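You operate a simulated robot arm through the tools that you are given. There is no shell and no other tool. Be economical: measure what you need, move in short steps, check, and stop when the job is done.

You run a simulated robot arm. Do the job below in one go: nothing can be reset, and whatever is moved stays where it is left.

Task
Finish the test on the rig: pressure off, sort the cap by its result, plug the port.
Fine: release open before the collar is freed; a drop over 0.3 bar goes to the MEND tray, else READY; tighten the collar on the steel plug.

Only the result counts: the job must be done as asked and must still hold three seconds after the hand-in. Knocking over, shifting, dropping, spilling or breaking anything else fails it. Lids that push on must go on centred and level and be pressed home; caps that screw on are set level and turned clockwise until they are tight.

Robot
A 6-joint arm with a two-finger gripper, hanging from a carriage that runs on a gantry, over the field with the corners [-645, -1165], [1455, -1163], [1454, 217], [-646, 215] (x, y) and turns from -4.468 to 7.54 rad about z. Base frame: it is fixed where the carriage stands at the start and does not move with it; the origin is on the floor, on the carriage's upright axis, x ahead of it, y to its left, z up; the surface under the hand at the start is at about z = 803. Readings come in mm, rad, newtons and seconds.
With the tool pointing down near the work surface it reaches from about 100 to 380 mm from the robot's upright axis, wherever it stands. Its first joint turns from -2.897 to 2.897 rad. Places, roughly: collar lever [400, 0, 800]; measure button [300, 200, 900]; mend tray floor [400, -100, 800]; ready tray floor [300, -100, 800]; release valve [500, 100, 800]; socket of the port plate [300, 100, 800]; trap valve [100, 200, 800]; trip dial [500, 200, 900]; type switch [400, 200, 900]; white console [400, 200, 900]. Payload 2.45 kg.
Tool frame: the origin (TCP) lies between the finger pads and is the grasp point; the fingertips stand 26 mm ahead of it; z points along the fingers, y is the line along which they close. The gripper opens to 96 mm. The gripper's body begins 69 mm behind the TCP.
Orientation is told as [roll, pitch, yaw] about the base's x, y, z axes, in that order, counted from this pose: with the fingers straight down and closing along the base's y, the tool's x points along the base's -x, its y along +y and its z along -z.

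Tools
- The arm moves only by the tool jog_arm. Its argument "deltas" is a list of rows, each a list of 6 numbers: the shift along the tool's x, y, z in mm, then the turn, a rotation vector about the tool's x, y, z in rad. In form: [[tx, ty, tz, wx, wy, wz], ...]. A call has 1 to 12 rows; each row shifts and turns the commanded pose from where the row before left it, along the tool's axes as they then stand. "fingers" is the opening, from 0 (shut) to 1 (fully open), set as the call begins (left out, the last holds). Each row takes 0.2 s and may step no farther than 50 mm and 0.15 rad from the row before; otherwise, or with a gripper value out of range, the whole call is refused. Where a pose cannot be reached the arm comes as near as it can. A force on the tool above 60 N (or 10 N above the force at the start of the call, whichever is more), or a blocked arm, ends the call early, and 0.2 s more pass. The fingers move at their own pace and stop on an object; they squeeze with about 20 N. The grip force told is the motor's: it shows also when the fingers shut on nothing. Time passes only in rows, and 0.2 s behind the last, so rows that do not move let the fingers close. It gives the time, the measured TCP pose, the force on the tool (base axes), the opening and the grip force at its end, in the units of the frame above (readings bear some noise), with the torque about the TCP (base axes, N m) and any sound that the robot's microphone picked up, and new pictures: "show" is both (left out), scene, wrist or none.
- Cameras (640 x 400 px; columns grow to the right, rows downward): "scene" is now at [255.9, 6.5, 1836]; the picture's right is [0.10, -1.00, 0.00], its down [-0.93, -0.09, -0.36] and it looks along [0.36, 0.03, -0.93] (base axes); focal length 264 px, centre (320, 200). "wrist" rides on the gripper at [82, 3, -98] in the tool frame; the picture's right is [-0.04, 1.00, 0.00], its down [-0.73, -0.03, -0.68] and it looks along [-0.68, -0.03, 0.73] (tool axes); focal length 256 px, centre (320, 200).
- slide_trunk(by): slides the trunk up (or, below 0, down) by that many mm; the arm and the scene camera ride with it, the base frame stays. It gives what a move gives, with no picture.
- drive_base(legs): drives the robot by 1 to 6 legs, each [ahead, left, turn to the left] in mm, mm and rad, along the robot's own axes; the way and the turn of a leg run together, so that a leg with both is an arc; at most 1500 mm and 3.142 rad a leg. The arm and the cameras ride along, it lands a little off, and it stops where it bumps. It keeps to its track: a leg is cut to what the track allows. It gives what a move gives, and a new picture of the scene camera.
- pan_tilt(pan, tilt): turns the head with the scene camera to pan (to the left, within 2.705 rad either way) and tilt (down, from -0.506 to 1.204), counted from straight ahead of the robot. It gives what a move gives, and a new picture of the scene camera.
- probe_pixels(camera, pixels): for up to 12 pixels [column, row] of the newest picture of that camera ("zoom" is the newest enlarged one), the place [x, y, z] in the base frame of the surface seen there, good to about 3 mm. No time passes.
- inspect(camera, box): a new picture of the part [left, top, right, bottom] of that camera's present view, enlarged. No time passes.
- close_job(): hands the job in; it is judged then, once.

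Keep the steps short. Do not move on a guess: measure, check each grasp and each placing, and mend mistakes. In all there are 80 turns and 260 pictures (those below and enlarged ones count). Leave the gripper open and the arm clear of the work at the hand-in unless told otherwise, and finish with a single line.

The tools are called after "Emit:" as a command line: name --pt "numbers of a row" for each row, then --argument value for the rest, lists and objects as JSON in quotes. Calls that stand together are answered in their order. jog_arm: Moves the arm, as the interface text tells. Its arguments: {"type":"object","properties":{"deltas":{"type":"array","items":{"type":"array","items":{"type":"number"}}},"fingers":{"type":"number"},"show":{"type":"string","enum":["both","scene","wrist","none"]}},"required":["deltas"]} The other tools are called the same way: slide_trunk (by) slides the trunk up or down; drive_base (legs) drives the base; pan_tilt (pan, tilt) turns the head that bears the scene camera; probe_pixels (camera, pixels) gives the place of the surface under pixels of a picture; inspect (camera, box) takes an enlarged picture of a part of a camera's view; close_job () hands the job in.

At the start:

```text
clock: 0.0
tcp_pos: [477.5, -4.7, 1078.9]
tool_rot: [0.0, 0.0, 0.001]
force: [0.2, 0.1, -0.6]
ft_torque: [-0.01, -0.05, -0.02]
gripper_width: 96.1
grasp_force: 0.0
trunk travel left (down, up): [-575.0, 27.0]
robot x, y, heading: [0.1, -1.2, 0.0]
head pan, tilt: [0.094, 1.201]
```

scene: 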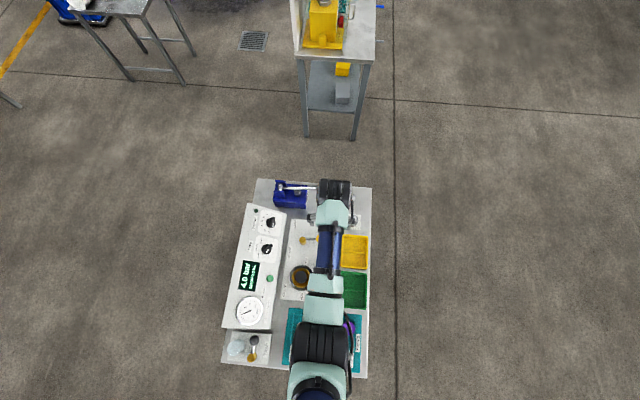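
wrist: 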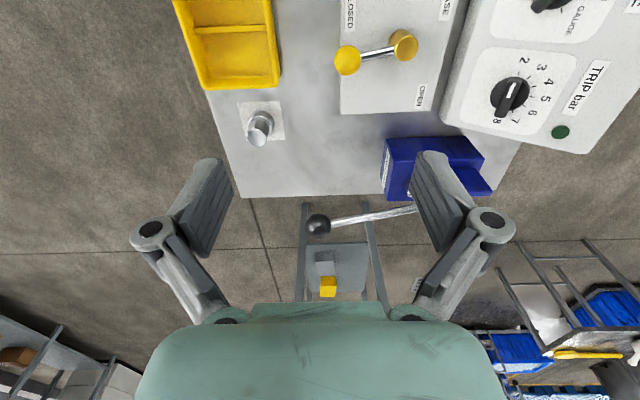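

I see the rig partly hidden by the arm. I'll enlarge both views to read the labels.

Emit:
inspect --camera "scene" --box '[210, 170, 390, 285]'

Emit:
inspect --camera "scene" --box '[210, 265, 390, 380]'

Emit:
inspect --camera "wrist" --box '[160, 0, 640, 220]'

```text
3.48 times, centred on (300, 228) of scene
```

zoom: 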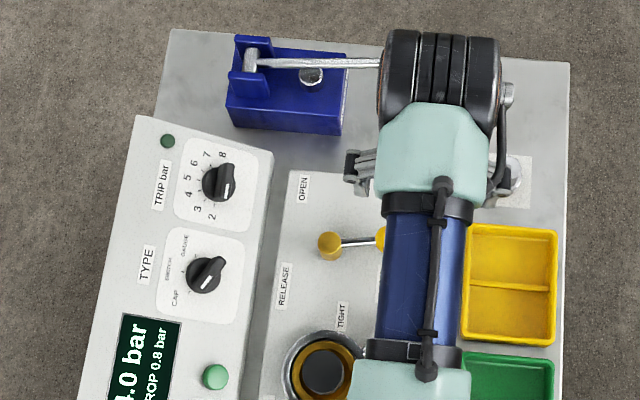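

```text
3.48 times, centred on (300, 322) of scene
```

zoom: 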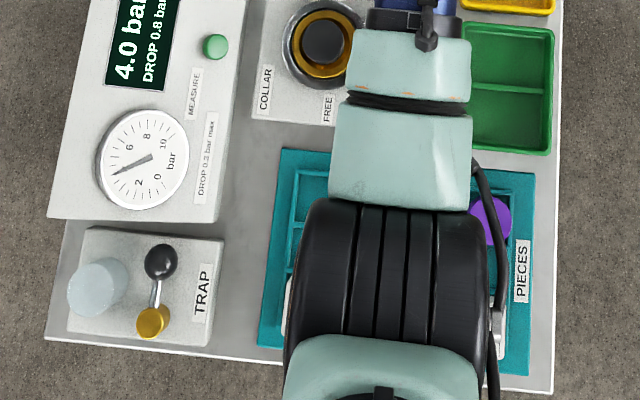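

```text
1.33 times, centred on (400, 110) of wrist
```

zoom: 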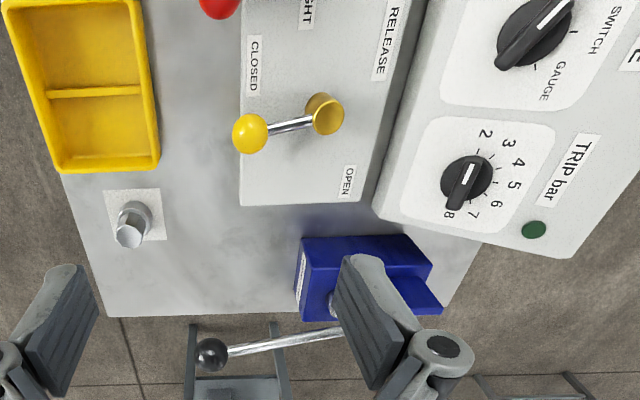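

The display seems to read 4.0 bar, drop 0.8 bar. The arm hides the rig, so I'll drive the carriage right and look left.

Emit:
drive_base --legs '[[0, -350, 0]]'

Emit:
pan_tilt --pan 0.9 --tilt 1.1

```text
clock: 2.3
tcp_pos: [476.4, -358.2, 1079.0]
tool_rot: [0.0, 0.0, 0.0]
force: [0.7, 0.4, 0.2]
ft_torque: [0.01, -0.04, -0.03]
gripper_width: 95.9
grasp_force: 0.1
trunk travel left (down, up): [-575.0, 27.0]
robot x, y, heading: [-1.3, -354.5, -0.001]
head pan, tilt: [0.094, 1.201]
```

scene: 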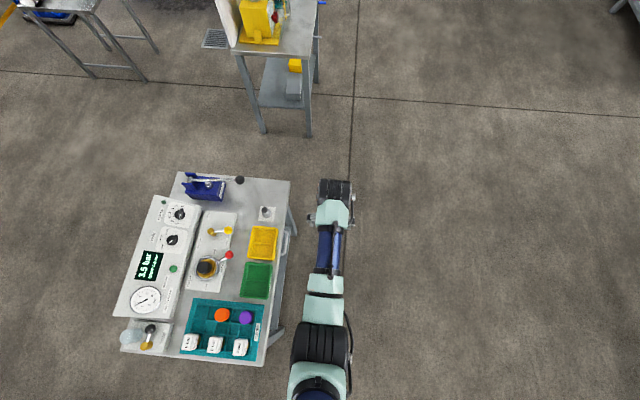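

```text
clock: 3.4
tcp_pos: [477.4, -359.7, 1076.8]
tool_rot: [-0.001, -0.001, -0.001]
force: [0.4, -0.2, -1.0]
ft_torque: [-0.01, 0.01, 0.02]
gripper_width: 96.0
grasp_force: 0.1
trunk travel left (down, up): [-575.0, 27.0]
robot x, y, heading: [-0.5, -353.3, -0.002]
head pan, tilt: [0.901, 1.1]
```

scene: 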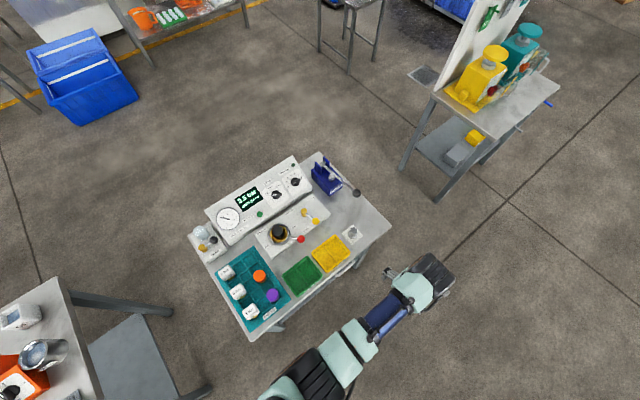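

The table is now clear. I'll enlarge its parts.

Emit:
inspect --camera "scene" --box '[190, 145, 320, 226]'

Emit:
inspect --camera "scene" --box '[260, 150, 390, 231]'

Emit:
inspect --camera "scene" --box '[185, 210, 345, 340]'

```text
4.92 times, centred on (255, 186) of scene
```

zoom: 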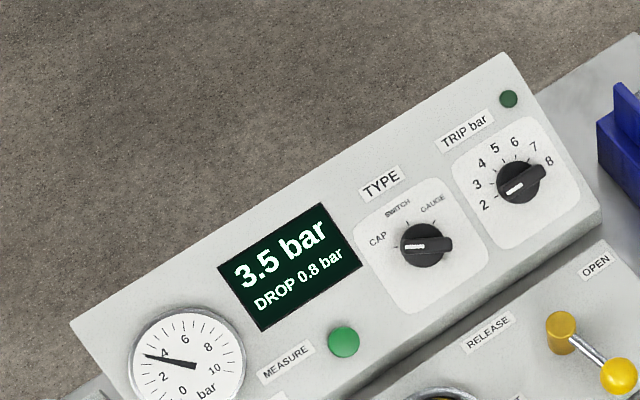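

```text
4.92 times, centred on (325, 190) of scene
```

zoom: 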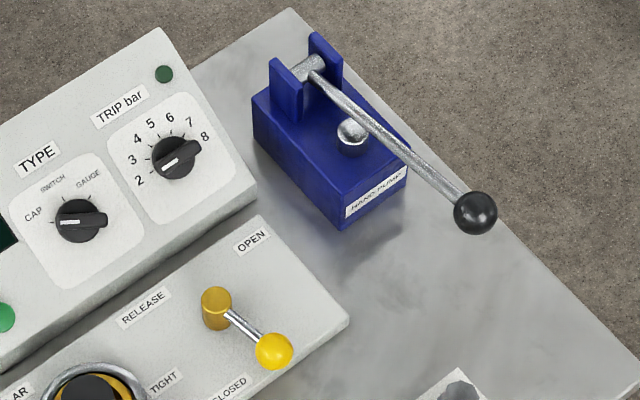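

```text
3.08 times, centred on (265, 275) of scene
```

zoom: 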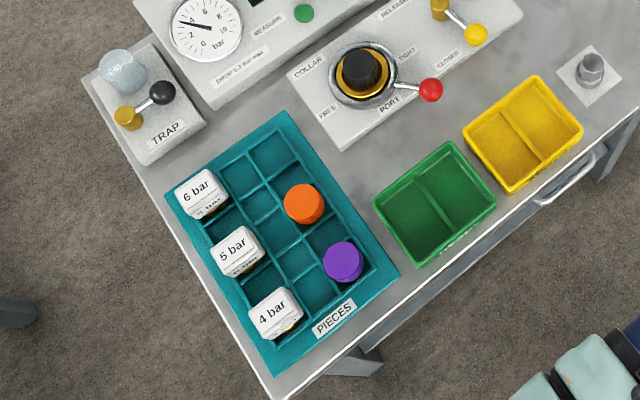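

The result is a drop of 0.8 bar (over 0.3), so the cap goes to MEND (yellow). TYPE is at CAP. Now I'll measure the parts in the last zoom.

Emit:
probe_pixels --camera "zoom" --pixels '[[362, 66], [362, 88], [335, 75], [430, 89], [405, 85], [474, 33], [440, 8], [590, 64], [612, 85], [545, 120], [500, 150], [490, 190]]'

Emit:
inspect --camera "scene" --box '[250, 195, 330, 245]'

Emit:
inspect --camera "scene" --box '[290, 215, 370, 275]'

```text
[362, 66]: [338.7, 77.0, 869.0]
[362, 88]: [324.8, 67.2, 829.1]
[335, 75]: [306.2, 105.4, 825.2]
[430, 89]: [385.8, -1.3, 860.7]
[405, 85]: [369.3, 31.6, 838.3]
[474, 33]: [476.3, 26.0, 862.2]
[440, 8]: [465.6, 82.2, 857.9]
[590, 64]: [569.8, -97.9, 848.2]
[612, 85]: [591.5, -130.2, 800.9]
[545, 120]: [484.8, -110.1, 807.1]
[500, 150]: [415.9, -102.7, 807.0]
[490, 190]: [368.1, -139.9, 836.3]
```

```text
8.00 times, centred on (290, 220) of scene
```

zoom: 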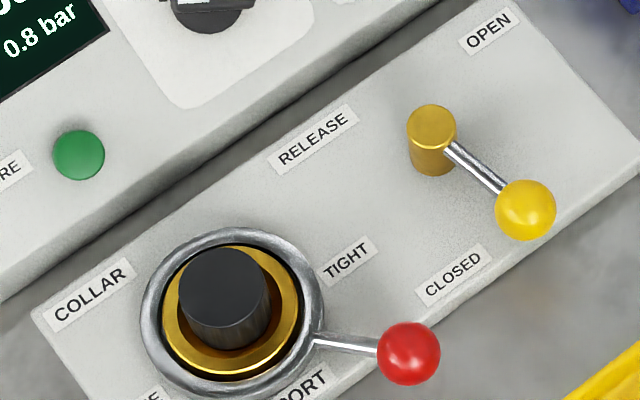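

```text
6.67 times, centred on (330, 245) of scene
```

zoom: 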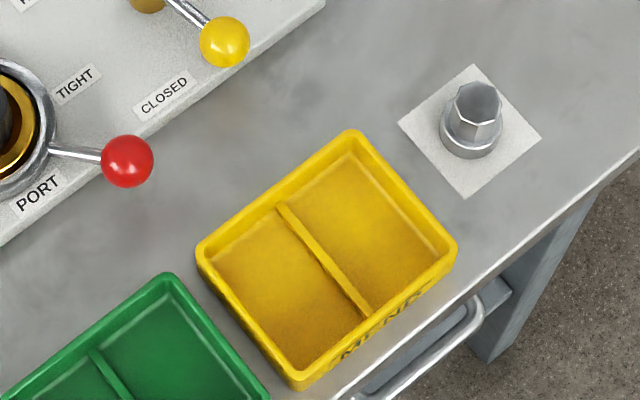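

MEND is confirmed as the yellow tray. Next I'll measure the lever pivots, labels, port and plug more exactly in the present scene view.

Emit:
probe_pixels --camera "scene" --pixels '[[293.4, 227.5], [267.5, 244.8], [277.9, 229.5], [267.75, 233.1], [289.8, 233.75], [278.75, 223.9], [279.4, 243.8], [306.6, 229.4], [311.1, 198.75], [304, 210.25], [315.6, 221], [301, 238.75]]'

Emit:
probe_pixels --camera "zoom" --pixels '[[476, 98], [470, 145], [352, 133], [452, 245], [300, 380], [200, 250], [390, 210], [270, 290], [400, 124], [463, 195], [540, 137], [474, 66]]'

```text
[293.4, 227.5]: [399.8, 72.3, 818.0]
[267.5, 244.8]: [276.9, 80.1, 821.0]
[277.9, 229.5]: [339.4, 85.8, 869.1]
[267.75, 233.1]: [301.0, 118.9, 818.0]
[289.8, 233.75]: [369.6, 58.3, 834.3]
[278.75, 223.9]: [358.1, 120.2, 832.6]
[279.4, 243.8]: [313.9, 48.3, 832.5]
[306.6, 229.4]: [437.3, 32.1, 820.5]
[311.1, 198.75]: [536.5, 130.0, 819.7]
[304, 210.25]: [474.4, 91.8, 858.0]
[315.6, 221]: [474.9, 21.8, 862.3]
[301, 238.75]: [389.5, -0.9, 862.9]
```

```text
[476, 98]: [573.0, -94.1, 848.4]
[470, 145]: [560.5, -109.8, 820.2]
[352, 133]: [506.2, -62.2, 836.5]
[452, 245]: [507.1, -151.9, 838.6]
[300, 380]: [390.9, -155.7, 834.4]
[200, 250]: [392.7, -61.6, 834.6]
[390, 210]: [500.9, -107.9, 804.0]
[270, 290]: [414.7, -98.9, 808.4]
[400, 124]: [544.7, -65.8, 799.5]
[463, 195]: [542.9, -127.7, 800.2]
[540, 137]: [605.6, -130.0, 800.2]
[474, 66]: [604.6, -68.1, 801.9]
```

Measured: port centre ≈ (338,86), red knob ≈ (388,-2); release pivot ≈ (474,88), its knob ≈ (475,22); plug ≈ (574,-99), top 848. I'll drive to where all of these are within reach.

Emit:
drive_base --legs '[[300, 183, 0]]'

Emit:
pan_tilt --pan 2.2 --tilt 1.2

```text
clock: 5.7
tcp_pos: [781.3, -177.5, 1077.7]
tool_rot: [0.0, 0.0, -0.006]
force: [-0.1, -0.1, -0.2]
ft_torque: [0.04, -0.01, -0.01]
gripper_width: 96.2
grasp_force: 0.1
trunk travel left (down, up): [-575.0, 27.0]
robot x, y, heading: [301.9, -168.3, -0.006]
head pan, tilt: [0.901, 1.1]
```

scene: 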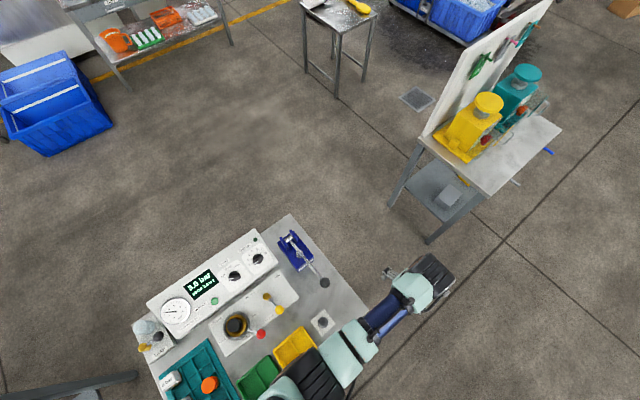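

```text
clock: 7.2
tcp_pos: [780.1, -177.3, 1077.1]
tool_rot: [0.0, -0.002, -0.005]
force: [0.2, 0.7, 0.2]
ft_torque: [0.01, -0.01, -0.01]
gripper_width: 95.9
grasp_force: 0.0
trunk travel left (down, up): [-575.0, 27.0]
robot x, y, heading: [301.6, -170.0, -0.005]
head pan, tilt: [2.201, 1.201]
```

scene: 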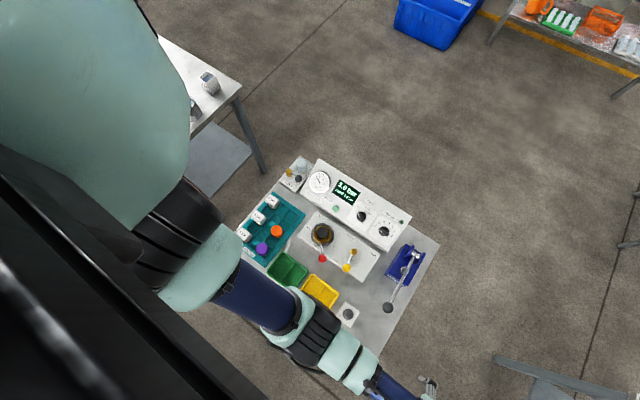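

Good view; I'll move the hand high to over the clockwise (-x) side of the release knob, closing the fingers.

Emit:
jog_arm --pt "42.5 25 0 0 0 0" --pt "42.5 25 0 0 0 0" --pt "42.5 25 0 0 0 0" --pt "42.5 25 0 0 0 0" --pt "42.5 25 0 0 0 0" --pt "42.5 25 0 0 0 0" --pt "42.5 25 0 0 0 0" --pt "42.5 25 0 0 0 0" --pt "0 0 50 0 0 0" --pt "0 0 50 0 0 0" --pt "0 0 0 0 0 0" --fingers 0

```text
clock: 9.6
tcp_pos: [443.4, 25.2, 978.8]
tool_rot: [0.001, 0.0, -0.005]
force: [-0.1, -0.1, -0.1]
ft_torque: [0.03, -0.01, -0.03]
gripper_width: 0.0
grasp_force: 20.0
trunk travel left (down, up): [-575.0, 27.0]
robot x, y, heading: [303.0, -170.0, -0.008]
head pan, tilt: [2.201, 1.201]
```

scene: 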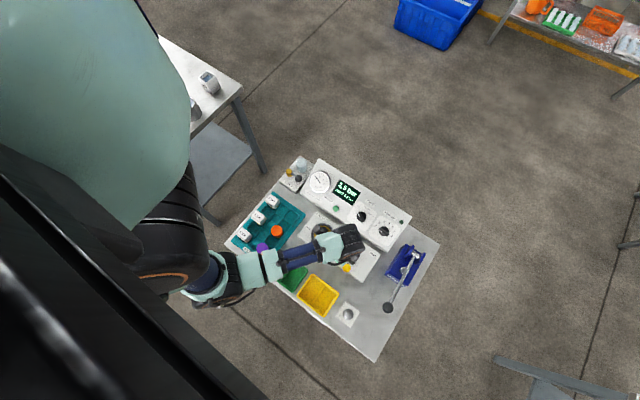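
wrist: 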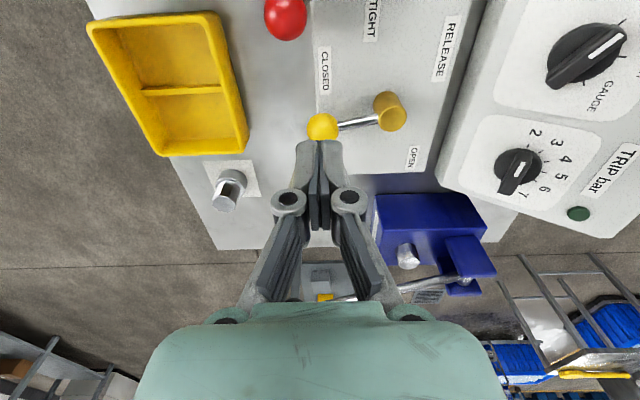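

I'll check knob, pivot and plug with the wrist camera.

Emit:
probe_pixels --camera "wrist" --pixels '[[322, 120], [322, 128], [322, 138], [308, 128], [391, 103], [360, 123], [286, 18], [230, 193], [413, 157], [326, 65]]'

```text
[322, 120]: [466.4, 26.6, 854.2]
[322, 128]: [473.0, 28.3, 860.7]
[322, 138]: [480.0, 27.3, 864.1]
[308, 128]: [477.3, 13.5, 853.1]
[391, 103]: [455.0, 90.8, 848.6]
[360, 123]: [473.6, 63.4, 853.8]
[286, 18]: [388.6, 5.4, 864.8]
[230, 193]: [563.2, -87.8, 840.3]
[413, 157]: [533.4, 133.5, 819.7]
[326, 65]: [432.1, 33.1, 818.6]
```

Knob centre ≈ (477,25,853). I'll go down beside it at x≈443.

Emit:
jog_arm --pt "1 0 38 0 0 0" --pt "0 0 38 0 0 0" --pt "0 0 37 0 0 0" --pt "0 0 0 0 0 0" --show "wrist"

```text
clock: 10.6
tcp_pos: [443.0, 26.2, 865.4]
tool_rot: [0.0, 0.001, -0.005]
force: [0.2, 0.2, 0.3]
ft_torque: [-0.02, -0.01, -0.02]
gripper_width: 0.0
grasp_force: 20.5
trunk travel left (down, up): [-575.0, 27.0]
robot x, y, heading: [305.3, -165.1, -0.007]
head pan, tilt: [2.201, 1.201]
```

wrist: 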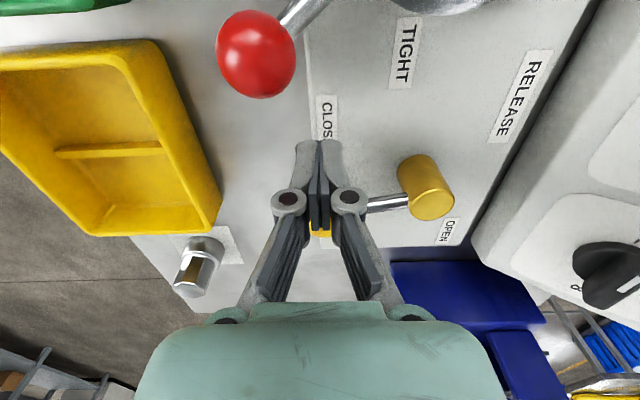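

The fingers are on the clockwise side of the knob. I'll push it along the arc towards OPEN.

Emit:
jog_arm --pt "-7 -1 0 0 0 0" --pt "-18 -4 0 0 0 0" --pt "-18 1 0 0 0 0" --pt "-17 5 0 0 0 0" --pt "-15 10 0 0 0 0" --pt "-13 13 0 0 0 0" --pt "-8 16 0 0 0 0" --pt "0 0 0 0 0 0"

```text
clock: 12.4
tcp_pos: [537.0, 63.9, 864.5]
tool_rot: [-0.001, 0.0, -0.006]
force: [-0.4, -5.2, 0.4]
ft_torque: [-0.06, 0.0, 0.01]
gripper_width: 0.0
grasp_force: 20.3
trunk travel left (down, up): [-575.0, 27.0]
robot x, y, heading: [303.5, -170.4, -0.009]
head pan, tilt: [2.201, 1.201]
```

scene: 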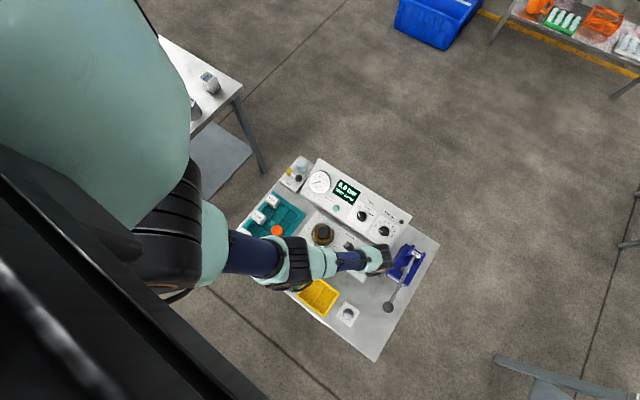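
wrist: 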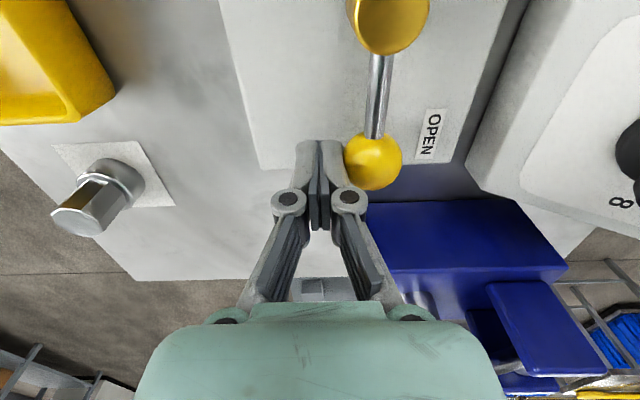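

The lever now points to +x. I'll nudge on to feel for a stop, then check the display.

Emit:
jog_arm --pt "0 5 0 0 0 0" --pt "1 6 0 0 0 0" --pt "0 0 0 0 0 0" --show "wrist"

Emit:
inspect --camera "scene" --box '[300, 160, 400, 235]'

```text
clock: 13.2
tcp_pos: [536.8, 65.9, 863.7]
tool_rot: [-0.01, 0.0, -0.005]
force: [7.8, -39.5, 14.6]
ft_torque: [-0.44, -0.03, 0.0]
gripper_width: 0.2
grasp_force: 20.3
trunk travel left (down, up): [-575.0, 27.0]
robot x, y, heading: [304.4, -170.0, -0.004]
head pan, tilt: [2.201, 1.201]
```

wrist: 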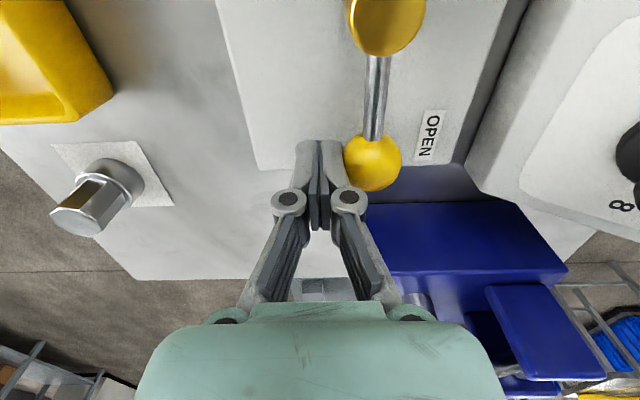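

```text
5.33 times, centred on (350, 198) of scene
```

zoom: 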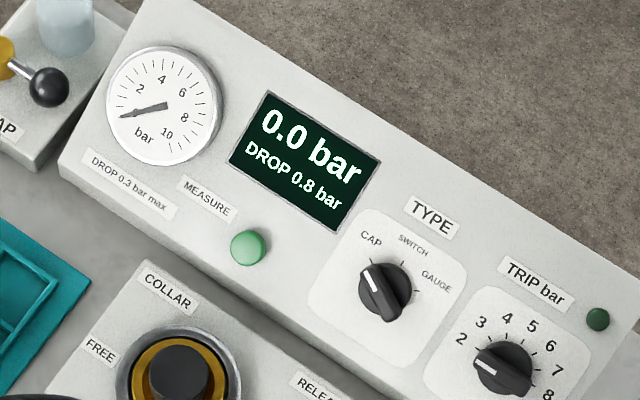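

Pressure is 0.0 bar, DROP 0.8 held, the lever is at its stop. I'll back off, rise, and go beside the red collar knob on its TIGHT side (418,17).

Emit:
jog_arm --pt "0 -15 0 0 0 0" --pt "0 0 -50 0 0 0" --pt "0 0 -50 0 0 0" --pt "40 -15 0 0 0 0" --pt "40 -10 0 0 0 0" --pt "39 -20 0 0 0 0" --pt "0 0 0 0 0 0" --show "wrist"

```text
clock: 14.8
tcp_pos: [417.5, 15.2, 965.6]
tool_rot: [-0.001, 0.001, -0.005]
force: [-0.5, 0.2, -0.5]
ft_torque: [0.02, -0.03, -0.01]
gripper_width: 0.0
grasp_force: 20.4
trunk travel left (down, up): [-575.0, 27.0]
robot x, y, heading: [304.3, -168.1, -0.007]
head pan, tilt: [2.201, 1.201]
```

wrist: 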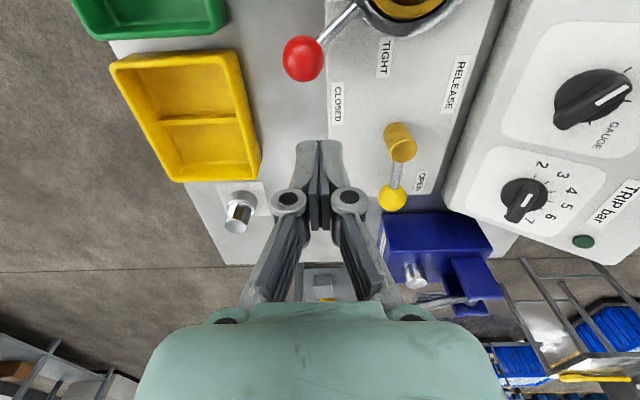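

Emit:
probe_pixels --camera "wrist" --pixels '[[303, 48], [303, 58], [303, 72], [288, 58], [318, 58], [342, 20]]'

Emit:
jog_arm --pt "0 2 35 0 0 0" --pt "0 0 35 0 0 0" --pt "0 0 30 0 0 0" --pt "0 0 0 0 0 0" --show "wrist"

```text
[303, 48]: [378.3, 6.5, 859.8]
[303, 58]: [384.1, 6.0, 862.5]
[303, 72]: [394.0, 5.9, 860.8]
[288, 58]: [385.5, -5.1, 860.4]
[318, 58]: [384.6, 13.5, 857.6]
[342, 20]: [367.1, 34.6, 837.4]
```

```text
clock: 15.8
tcp_pos: [418.0, 17.1, 865.5]
tool_rot: [0.0, 0.001, -0.004]
force: [0.3, -0.5, 0.6]
ft_torque: [0.03, 0.0, 0.01]
gripper_width: 0.2
grasp_force: 20.3
trunk travel left (down, up): [-575.0, 27.0]
robot x, y, heading: [304.7, -169.5, -0.006]
head pan, tilt: [2.201, 1.201]
```

wrist: 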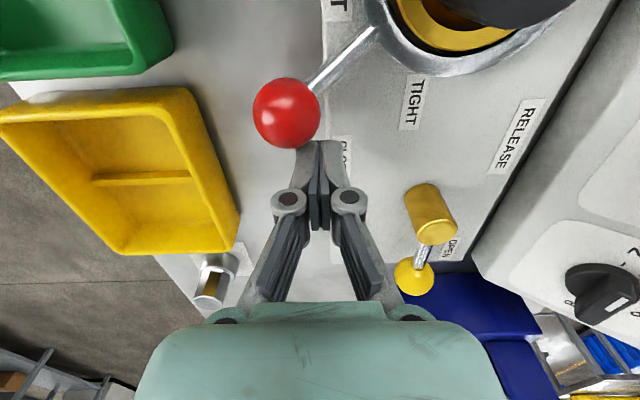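

Red knob centre ≈ (387,3), radius ≈ 96 mm about the port. I'll push it clockwise towards FREE, to about -120° first.

Emit:
jog_arm --pt "10 -2 0 0 0 0" --pt "11 -8 0 0 0 0" --pt "10 -8 0 0 0 0" --pt "12 -5 0 0 0 0" --pt "12 -4 0 0 0 0" --pt "13 -2 0 0 0 0" --pt "13 -1 0 0 0 0" --pt "13 1 0 0 0 0" --pt "12 2 0 0 0 0" --pt "0 0 0 0 0 0"

```text
clock: 18.0
tcp_pos: [310.3, -8.2, 863.4]
tool_rot: [0.0, 0.0, -0.006]
force: [1.3, -0.5, 0.5]
ft_torque: [0.0, 0.0, -0.01]
gripper_width: 0.0
grasp_force: 28.3
trunk travel left (down, up): [-575.0, 27.0]
robot x, y, heading: [300.4, -172.9, -0.003]
head pan, tilt: [2.201, 1.201]
```

scene: 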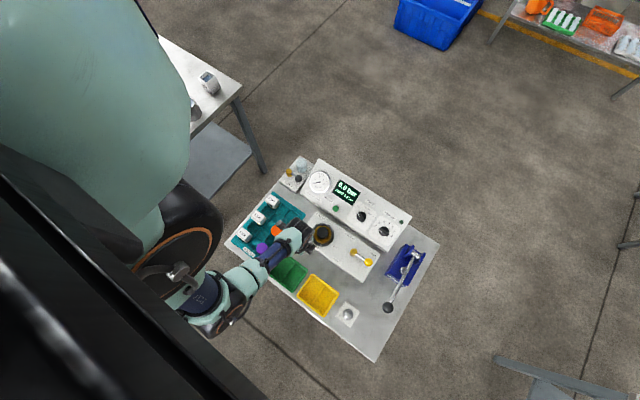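
wrist: 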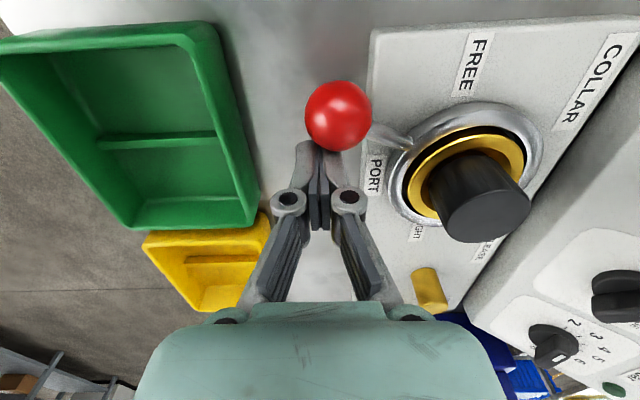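

No stop yet; continuing the arc.

Emit:
jog_arm --pt "12 4 0 0 0 0" --pt "12 6 0 0 0 0" --pt "10 8 0 0 0 0" --pt "10 8 0 0 0 0" --pt "0 0 0 0 0 0" --show "wrist"

```text
clock: 18.6
tcp_pos: [306.5, -6.7, 864.5]
tool_rot: [-0.013, -0.024, -0.003]
force: [46.6, -9.6, 21.3]
ft_torque: [0.03, -0.53, -0.34]
gripper_width: 0.0
grasp_force: 29.4
trunk travel left (down, up): [-575.0, 27.0]
robot x, y, heading: [302.3, -171.7, -0.005]
head pan, tilt: [2.201, 1.201]
stopped in row 2: the force on the tool passed its limit at 68 N (the readings are from after the stop); the commanded pose is now the measured one
```

wrist: 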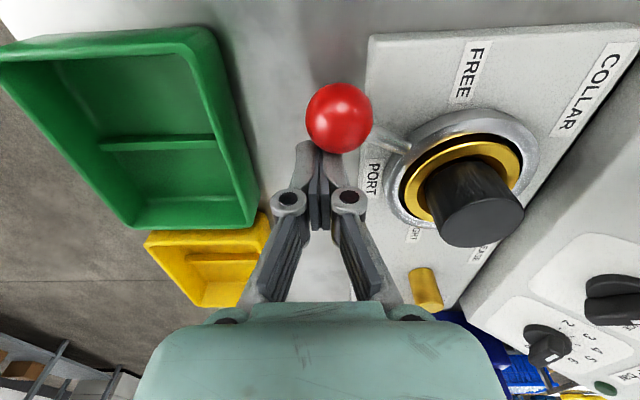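

Hard stop at FREE. I'll back off and rise, then view the port.

Emit:
jog_arm --pt "-15 -5 0 0 0 0" --pt "0 0 -50 0 0 0" --pt "0 0 -50 0 0 0" --pt "0 0 -10 0 0 0" --pt "0 0 0 0 0 0" --fingers 0.6

Emit:
inspect --camera "scene" --box '[280, 200, 400, 275]'

```text
clock: 19.8
tcp_pos: [307.6, -7.6, 973.7]
tool_rot: [-0.011, -0.009, -0.003]
force: [-1.1, -0.8, -0.2]
ft_torque: [-0.04, 0.01, -0.02]
gripper_width: 57.6
grasp_force: 0.1
trunk travel left (down, up): [-575.0, 27.0]
robot x, y, heading: [301.4, -171.8, -0.008]
head pan, tilt: [2.201, 1.201]
```

scene: 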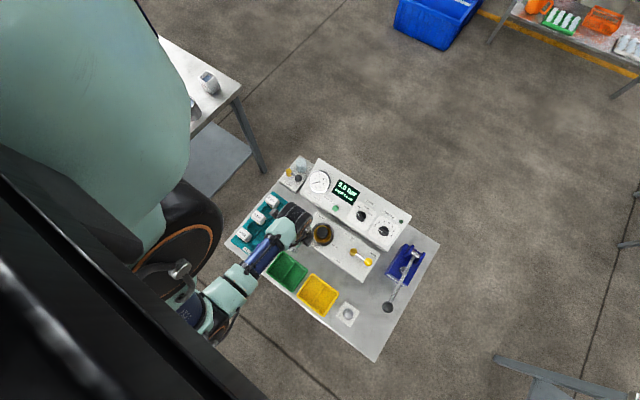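
wrist: 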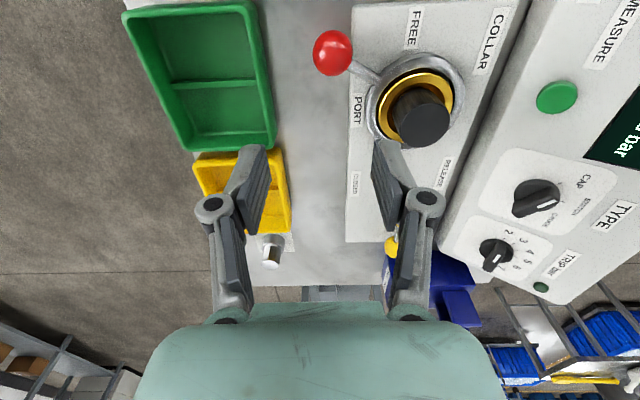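

```text
5.33 times, centred on (340, 238) of scene
```

zoom: 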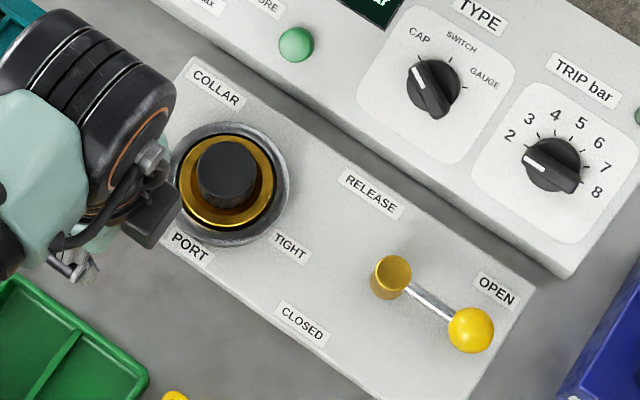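

I'll measure the cap's body in both views.

Emit:
probe_pixels --camera "zoom" --pixels '[[226, 170], [226, 145], [200, 172], [252, 172], [227, 190], [265, 182], [192, 215], [243, 215], [172, 190], [287, 185], [232, 125], [232, 242]]'

Emit:
probe_pixels --camera "wrist" --pixels '[[422, 120], [398, 120], [446, 120], [422, 98], [422, 144], [410, 95], [445, 90], [385, 118], [270, 253], [277, 240]]'

```text
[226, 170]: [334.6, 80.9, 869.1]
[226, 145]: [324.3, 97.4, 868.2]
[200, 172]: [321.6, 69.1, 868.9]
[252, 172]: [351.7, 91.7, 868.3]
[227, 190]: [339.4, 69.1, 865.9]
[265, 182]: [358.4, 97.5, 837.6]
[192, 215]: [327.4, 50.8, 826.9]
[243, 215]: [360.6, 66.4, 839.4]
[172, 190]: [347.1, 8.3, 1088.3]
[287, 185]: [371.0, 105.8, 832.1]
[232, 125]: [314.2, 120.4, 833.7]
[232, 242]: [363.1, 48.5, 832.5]
```

```text
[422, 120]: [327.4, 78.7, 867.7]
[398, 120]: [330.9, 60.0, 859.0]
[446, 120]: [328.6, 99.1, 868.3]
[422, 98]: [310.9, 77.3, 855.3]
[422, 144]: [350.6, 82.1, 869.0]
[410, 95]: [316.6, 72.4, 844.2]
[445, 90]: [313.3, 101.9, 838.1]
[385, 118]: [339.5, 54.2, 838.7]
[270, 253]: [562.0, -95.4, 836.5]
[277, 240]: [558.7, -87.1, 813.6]
```

Cap axis ≈ (335,82), top 869, Ø ≈ 39; ring and cap agree. I'll move over it with the tilt corrected.

Emit:
jog_arm --pt "-10 30 0 -0.011 0.009 0" --pt "-10 30 0 0 0 0" --pt "-7.4 29.6 0 0 0 0" --pt "0 0 30 0 0 0" --pt "0 0 20 0 0 0" --pt "0 0 0 0 0 0"

```text
clock: 21.2
tcp_pos: [333.4, 83.0, 923.2]
tool_rot: [0.003, -0.002, -0.003]
force: [0.4, -1.5, 0.0]
ft_torque: [0.03, 0.02, -0.01]
gripper_width: 57.6
grasp_force: 0.0
trunk travel left (down, up): [-575.0, 27.0]
robot x, y, heading: [304.3, -169.1, -0.01]
head pan, tilt: [2.201, 1.201]
```

scene: 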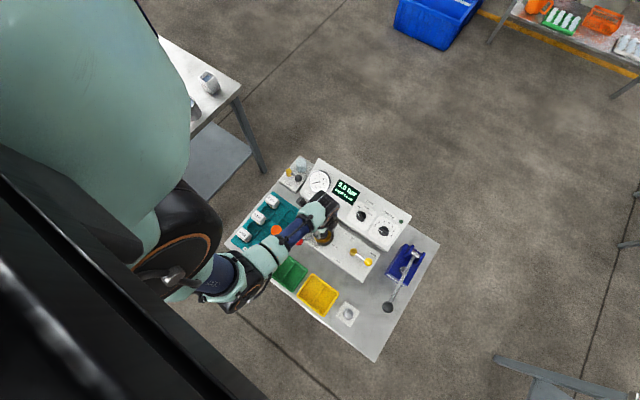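
wrist: 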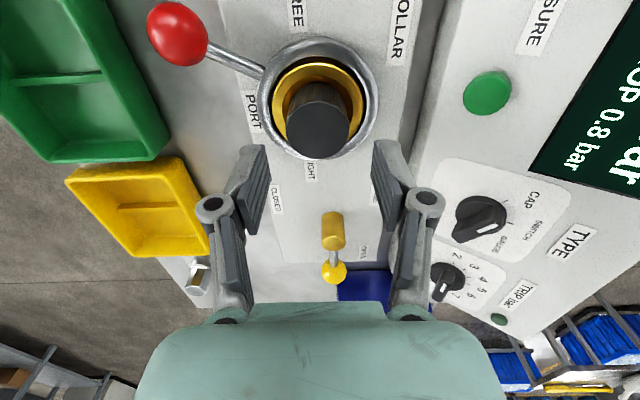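

Fingers straddle the cap (column ≈ 318 vs 322). I'll descend 55 mm and close.

Emit:
jog_arm --pt "-2 -1 28 0 0 0" --pt "0 0 27 0 0 0" --pt "0 0 0 0 0 0" --show "wrist"

Emit:
jog_arm --pt "0 0 0 0 0 0" --pt "0 0 0 0 0 0" --pt "0 0 0 0 0 0" --fingers 0 --show "wrist"

```text
clock: 22.0
tcp_pos: [338.6, 80.1, 868.2]
tool_rot: [0.003, -0.001, -0.003]
force: [-0.1, -0.5, 1.0]
ft_torque: [0.03, -0.03, -0.02]
gripper_width: 57.5
grasp_force: 0.0
trunk travel left (down, up): [-575.0, 27.0]
robot x, y, heading: [300.6, -171.6, -0.007]
head pan, tilt: [2.201, 1.201]
```

wrist: 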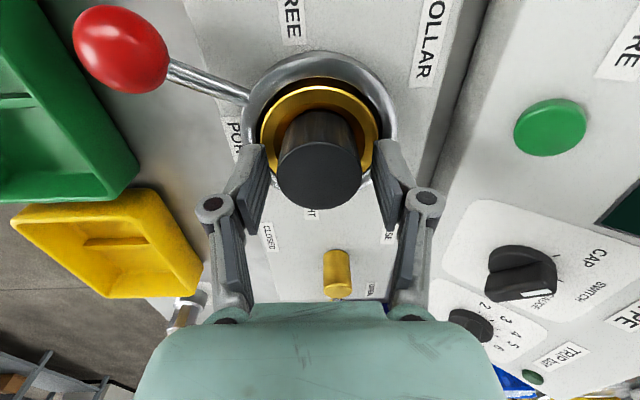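

```text
clock: 22.8
tcp_pos: [336.0, 81.1, 868.3]
tool_rot: [0.002, 0.0, -0.002]
force: [-0.2, -0.7, -1.3]
ft_torque: [0.02, 0.0, 0.0]
gripper_width: 41.2
grasp_force: 19.7
trunk travel left (down, up): [-575.0, 27.0]
robot x, y, heading: [302.0, -168.0, -0.009]
head pan, tilt: [2.201, 1.201]
```

wrist: 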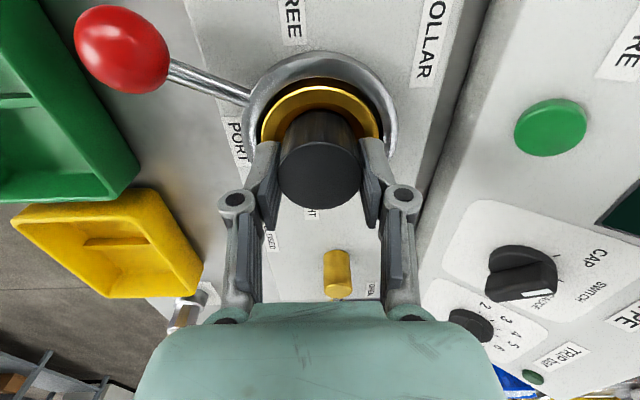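

Gripped at 41.2 mm. Now I'll lift straight up gently.

Emit:
jog_arm --pt "0 0 -10 0 0 0" --pt "0 0 -15 0 0 0" --pt "0 0 -25 0 0 0" --pt "0 0 -30 0 0 0" --pt "0 0 -20 0 0 0" --pt "0 0 0 0 0 0"

```text
clock: 24.2
tcp_pos: [337.6, 81.0, 968.2]
tool_rot: [0.002, 0.0, -0.006]
force: [-0.1, -0.6, -1.1]
ft_torque: [0.03, -0.02, 0.02]
gripper_width: 41.2
grasp_force: 19.9
trunk travel left (down, up): [-575.0, 27.0]
robot x, y, heading: [303.8, -169.6, -0.006]
head pan, tilt: [2.201, 1.201]
```

scene: 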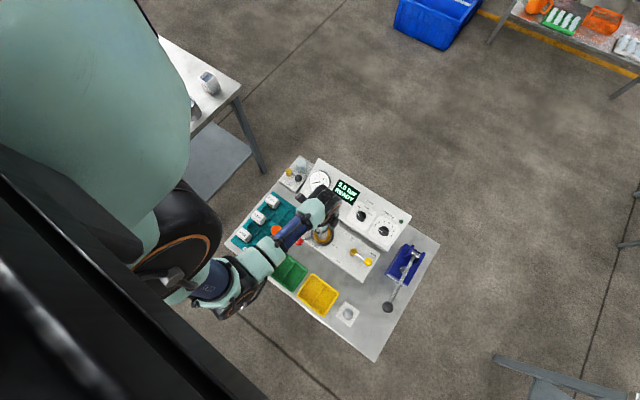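
wrist: 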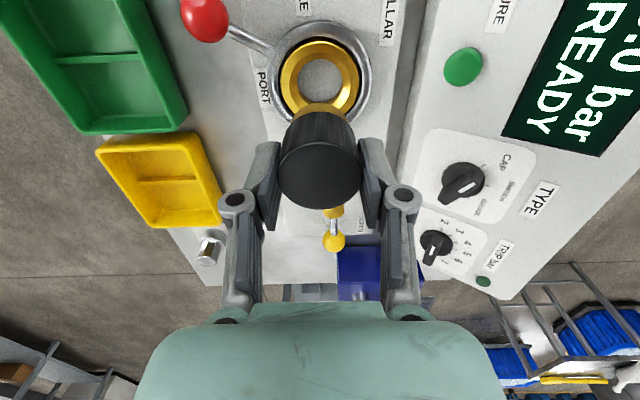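

The cap is out. I'll carry it over the far compartment of the yellow MEND tray (≈ 478,-107).

Emit:
jog_arm --pt "-28 -38 0 0 0 0" --pt "-28 -38 0 0 0 0" --pt "-28 -38 0 0 0 0" --pt "-28 -38 0 0 0 0" --pt "-28 -36 0 0 0 0" --pt "0 0 0 0 0 0"

Emit:
inspect --camera "scene" --box '[270, 230, 390, 330]'

```text
clock: 25.6
tcp_pos: [475.1, -104.9, 969.0]
tool_rot: [0.002, 0.0, -0.004]
force: [0.3, 0.7, -1.4]
ft_torque: [0.01, 0.05, 0.04]
gripper_width: 41.0
grasp_force: 20.1
trunk travel left (down, up): [-575.0, 27.0]
robot x, y, heading: [302.6, -170.5, -0.006]
head pan, tilt: [2.201, 1.201]
```

scene: 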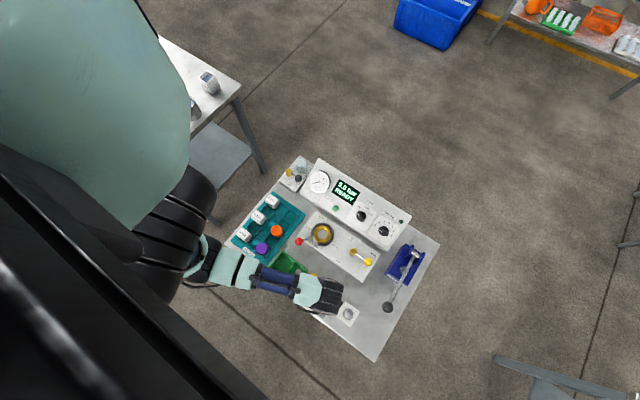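
wrist: 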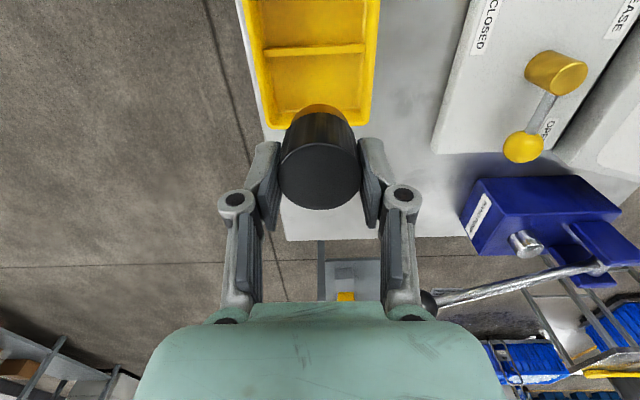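

```text
4.00 times, centred on (330, 280) of scene
```

zoom: 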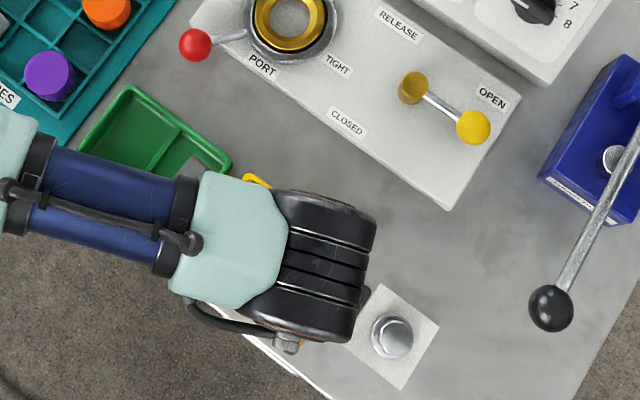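

I'll probe the port bore and tray to know the cap's length and centring.

Emit:
probe_pixels --camera "zoom" --pixels '[[290, 18], [285, 40], [268, 18], [321, 20], [288, 52], [250, 15], [393, 338], [400, 325]]'

Emit:
probe_pixels --camera "wrist" --pixels '[[318, 110], [300, 118], [340, 112], [315, 50], [376, 60], [374, 115], [255, 60], [264, 105], [290, 90], [318, 180]]'

```text
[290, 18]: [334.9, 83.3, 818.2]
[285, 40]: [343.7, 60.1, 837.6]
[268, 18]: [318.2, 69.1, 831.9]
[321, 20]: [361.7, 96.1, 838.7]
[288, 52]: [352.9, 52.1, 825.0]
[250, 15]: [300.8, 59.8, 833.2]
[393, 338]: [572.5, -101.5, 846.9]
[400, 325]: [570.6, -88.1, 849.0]
```

```text
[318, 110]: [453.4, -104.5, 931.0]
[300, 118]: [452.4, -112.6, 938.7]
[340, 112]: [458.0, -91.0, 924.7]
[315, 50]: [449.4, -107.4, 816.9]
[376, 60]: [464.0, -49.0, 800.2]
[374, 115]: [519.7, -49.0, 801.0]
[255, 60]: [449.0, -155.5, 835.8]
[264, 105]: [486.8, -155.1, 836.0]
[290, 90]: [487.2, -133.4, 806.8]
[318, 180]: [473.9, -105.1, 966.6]
```

Cap bottom is ≈ 50 mm below the TCP; tray floor ≈ 807. I'll lower until contact near z 857.

Emit:
jog_arm --pt "-2 -3 40 0 0 0" --pt "0 0 40 0 0 0" --pt "0 0 23 0 0 0" --pt "0 0 4 0 0 0" --pt "0 0 3 0 0 0" --pt "0 0 0 0 0 0" --show "wrist"

```text
clock: 27.0
tcp_pos: [475.9, -109.7, 858.3]
tool_rot: [0.001, -0.001, -0.004]
force: [-0.5, -0.6, -1.2]
ft_torque: [0.0, 0.03, 0.04]
gripper_width: 41.2
grasp_force: 19.8
trunk travel left (down, up): [-575.0, 27.0]
robot x, y, heading: [301.5, -173.6, -0.005]
head pan, tilt: [2.201, 1.201]
```

wrist: 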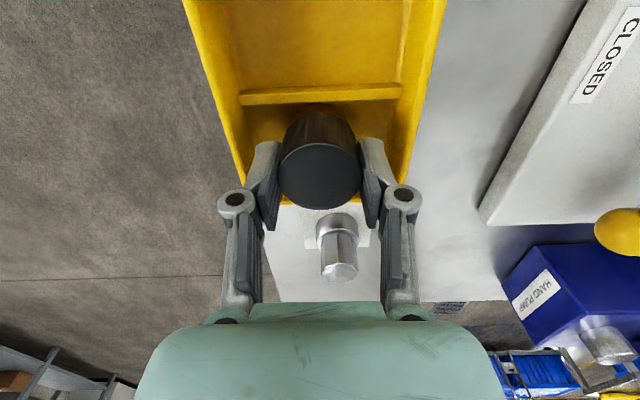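

No contact yet; I'll go down in 2 mm steps.

Emit:
jog_arm --pt "0 0 2 0 0 0" --pt "0 0 2 0 0 0" --pt "0 0 0 0 0 0" --show "none"

```text
clock: 27.8
tcp_pos: [477.7, -110.2, 854.7]
tool_rot: [0.003, 0.0, -0.006]
force: [-1.6, -0.2, 4.0]
ft_torque: [0.03, 0.06, -0.02]
gripper_width: 41.1
grasp_force: 20.2
trunk travel left (down, up): [-575.0, 27.0]
robot x, y, heading: [303.7, -173.7, -0.011]
head pan, tilt: [2.201, 1.201]
```

Contact (+5 N). Releasing and rising.

Emit:
jog_arm --pt "0 0 0 0 0 0" --pt "0 0 0 0 0 0" --pt "0 0 -20 0 0 0" --pt "0 0 -45 0 0 0" --pt "0 0 -45 0 0 0" --pt "0 0 0 0 0 0" --fingers 0.54

```text
clock: 29.2
tcp_pos: [477.1, -110.1, 962.9]
tool_rot: [0.003, 0.003, -0.003]
force: [0.9, 0.2, -0.3]
ft_torque: [-0.01, 0.0, 0.0]
gripper_width: 51.9
grasp_force: 0.0
trunk travel left (down, up): [-575.0, 27.0]
robot x, y, heading: [306.4, -170.4, -0.008]
head pan, tilt: [2.201, 1.201]
```

scene: 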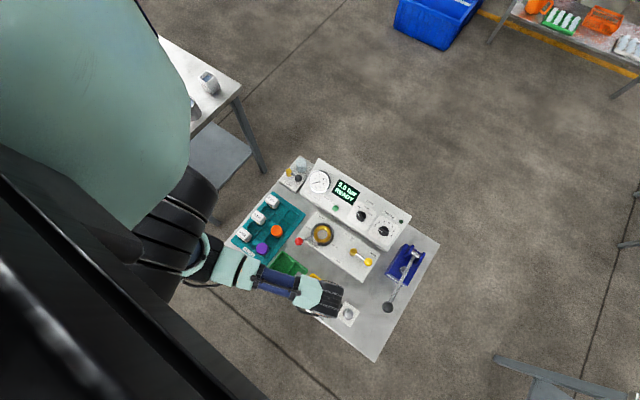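
wrist: 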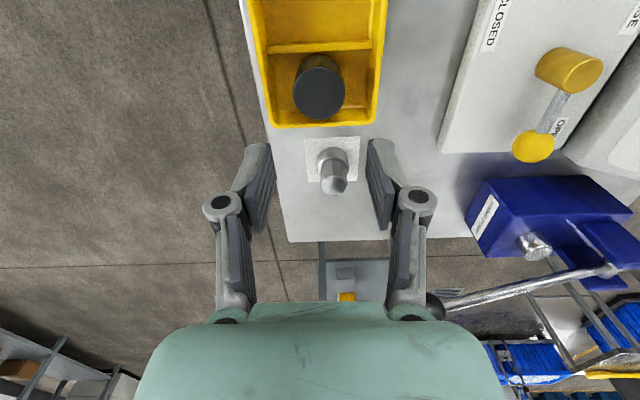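

The cap stands in MEND. Next I'll move over the plug and measure it.

Emit:
jog_arm --pt "-40 4 0 0 0 0" --pt "-40 4 0 0 0 0" --pt "-16 4 0 -0.003 -0.002 0" --pt "0 0 0 0 0 0" --show "wrist"

Emit:
inspect --camera "wrist" --box '[260, 60, 400, 160]'

```text
clock: 30.2
tcp_pos: [574.6, -100.2, 964.6]
tool_rot: [0.005, 0.0, -0.003]
force: [0.8, 0.3, 0.1]
ft_torque: [0.07, -0.01, 0.02]
gripper_width: 52.0
grasp_force: 0.0
trunk travel left (down, up): [-575.0, 27.0]
robot x, y, heading: [306.5, -170.5, -0.004]
head pan, tilt: [2.201, 1.201]
```

wrist: 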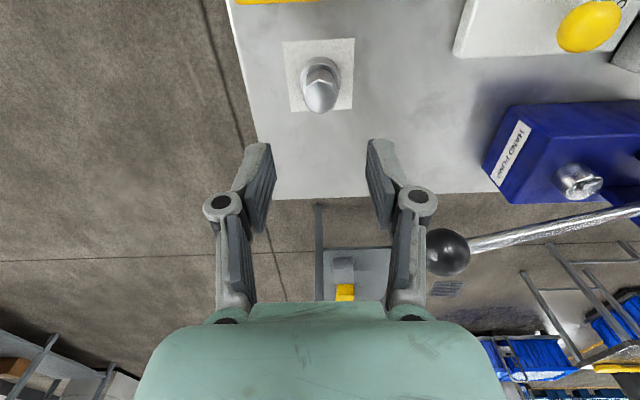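

```text
4.00 times, centred on (330, 110) of wrist
```

zoom: 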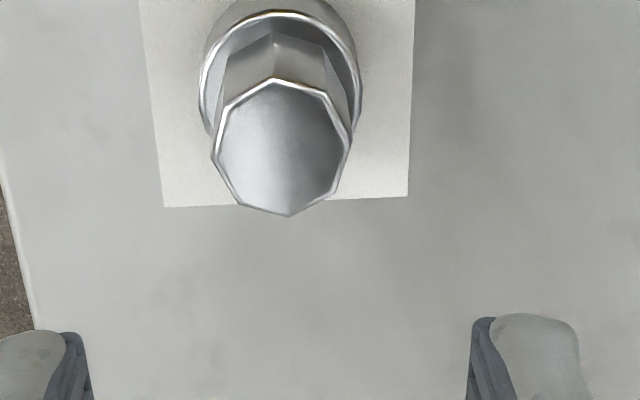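

The plug head is octagonal. I'll probe its vertices for centre and flat angle.

Emit:
probe_pixels --camera "zoom" --pixels '[[228, 108], [217, 158], [346, 138], [332, 186], [275, 84], [289, 211], [281, 145], [205, 85], [355, 85], [280, 15], [210, 130], [282, 50]]'

```text
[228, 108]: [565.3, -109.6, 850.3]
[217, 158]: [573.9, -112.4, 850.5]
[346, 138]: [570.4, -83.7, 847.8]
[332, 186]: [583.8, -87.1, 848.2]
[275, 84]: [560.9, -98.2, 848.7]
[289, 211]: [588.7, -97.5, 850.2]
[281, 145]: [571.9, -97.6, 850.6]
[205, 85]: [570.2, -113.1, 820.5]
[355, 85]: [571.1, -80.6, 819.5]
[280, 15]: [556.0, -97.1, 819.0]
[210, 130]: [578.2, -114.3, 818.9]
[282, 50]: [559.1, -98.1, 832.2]
```

Plug centre (574.5,-98), flats Ø ≈ 27, head z 820–849, flats turned about -0.31 rad. I'll align the yaw, centre, and go partly down.

Emit:
jog_arm --pt "0 2 20 0 0 0.105" --pt "0 0 20 0 0 0.105" --pt "0 0 20 0 0 0.1" --pt "0 0 0 0 0 0" --show "wrist"

Emit:
inspect --camera "wrist" --box '[220, 50, 420, 180]'

```text
clock: 31.2
tcp_pos: [574.3, -99.7, 904.3]
tool_rot: [0.005, -0.001, -0.317]
force: [0.1, 0.7, -0.2]
ft_torque: [0.02, -0.01, -0.04]
gripper_width: 51.9
grasp_force: 0.1
trunk travel left (down, up): [-575.0, 27.0]
robot x, y, heading: [300.6, -168.0, -0.011]
head pan, tilt: [2.201, 1.201]
```

wrist: 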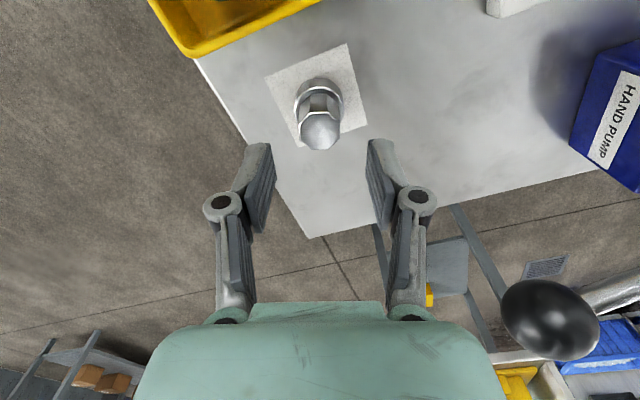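

```text
3.08 times, centred on (320, 115) of wrist
```

zoom: 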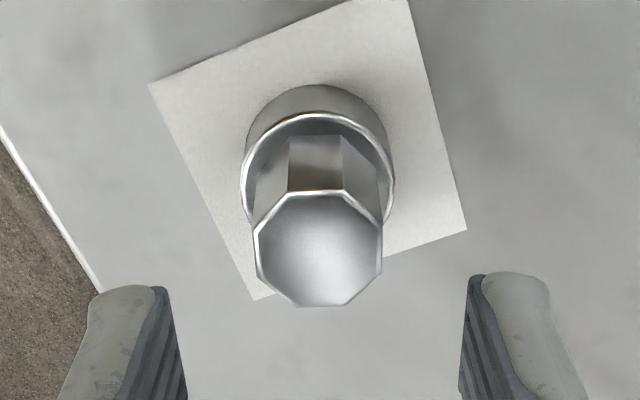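

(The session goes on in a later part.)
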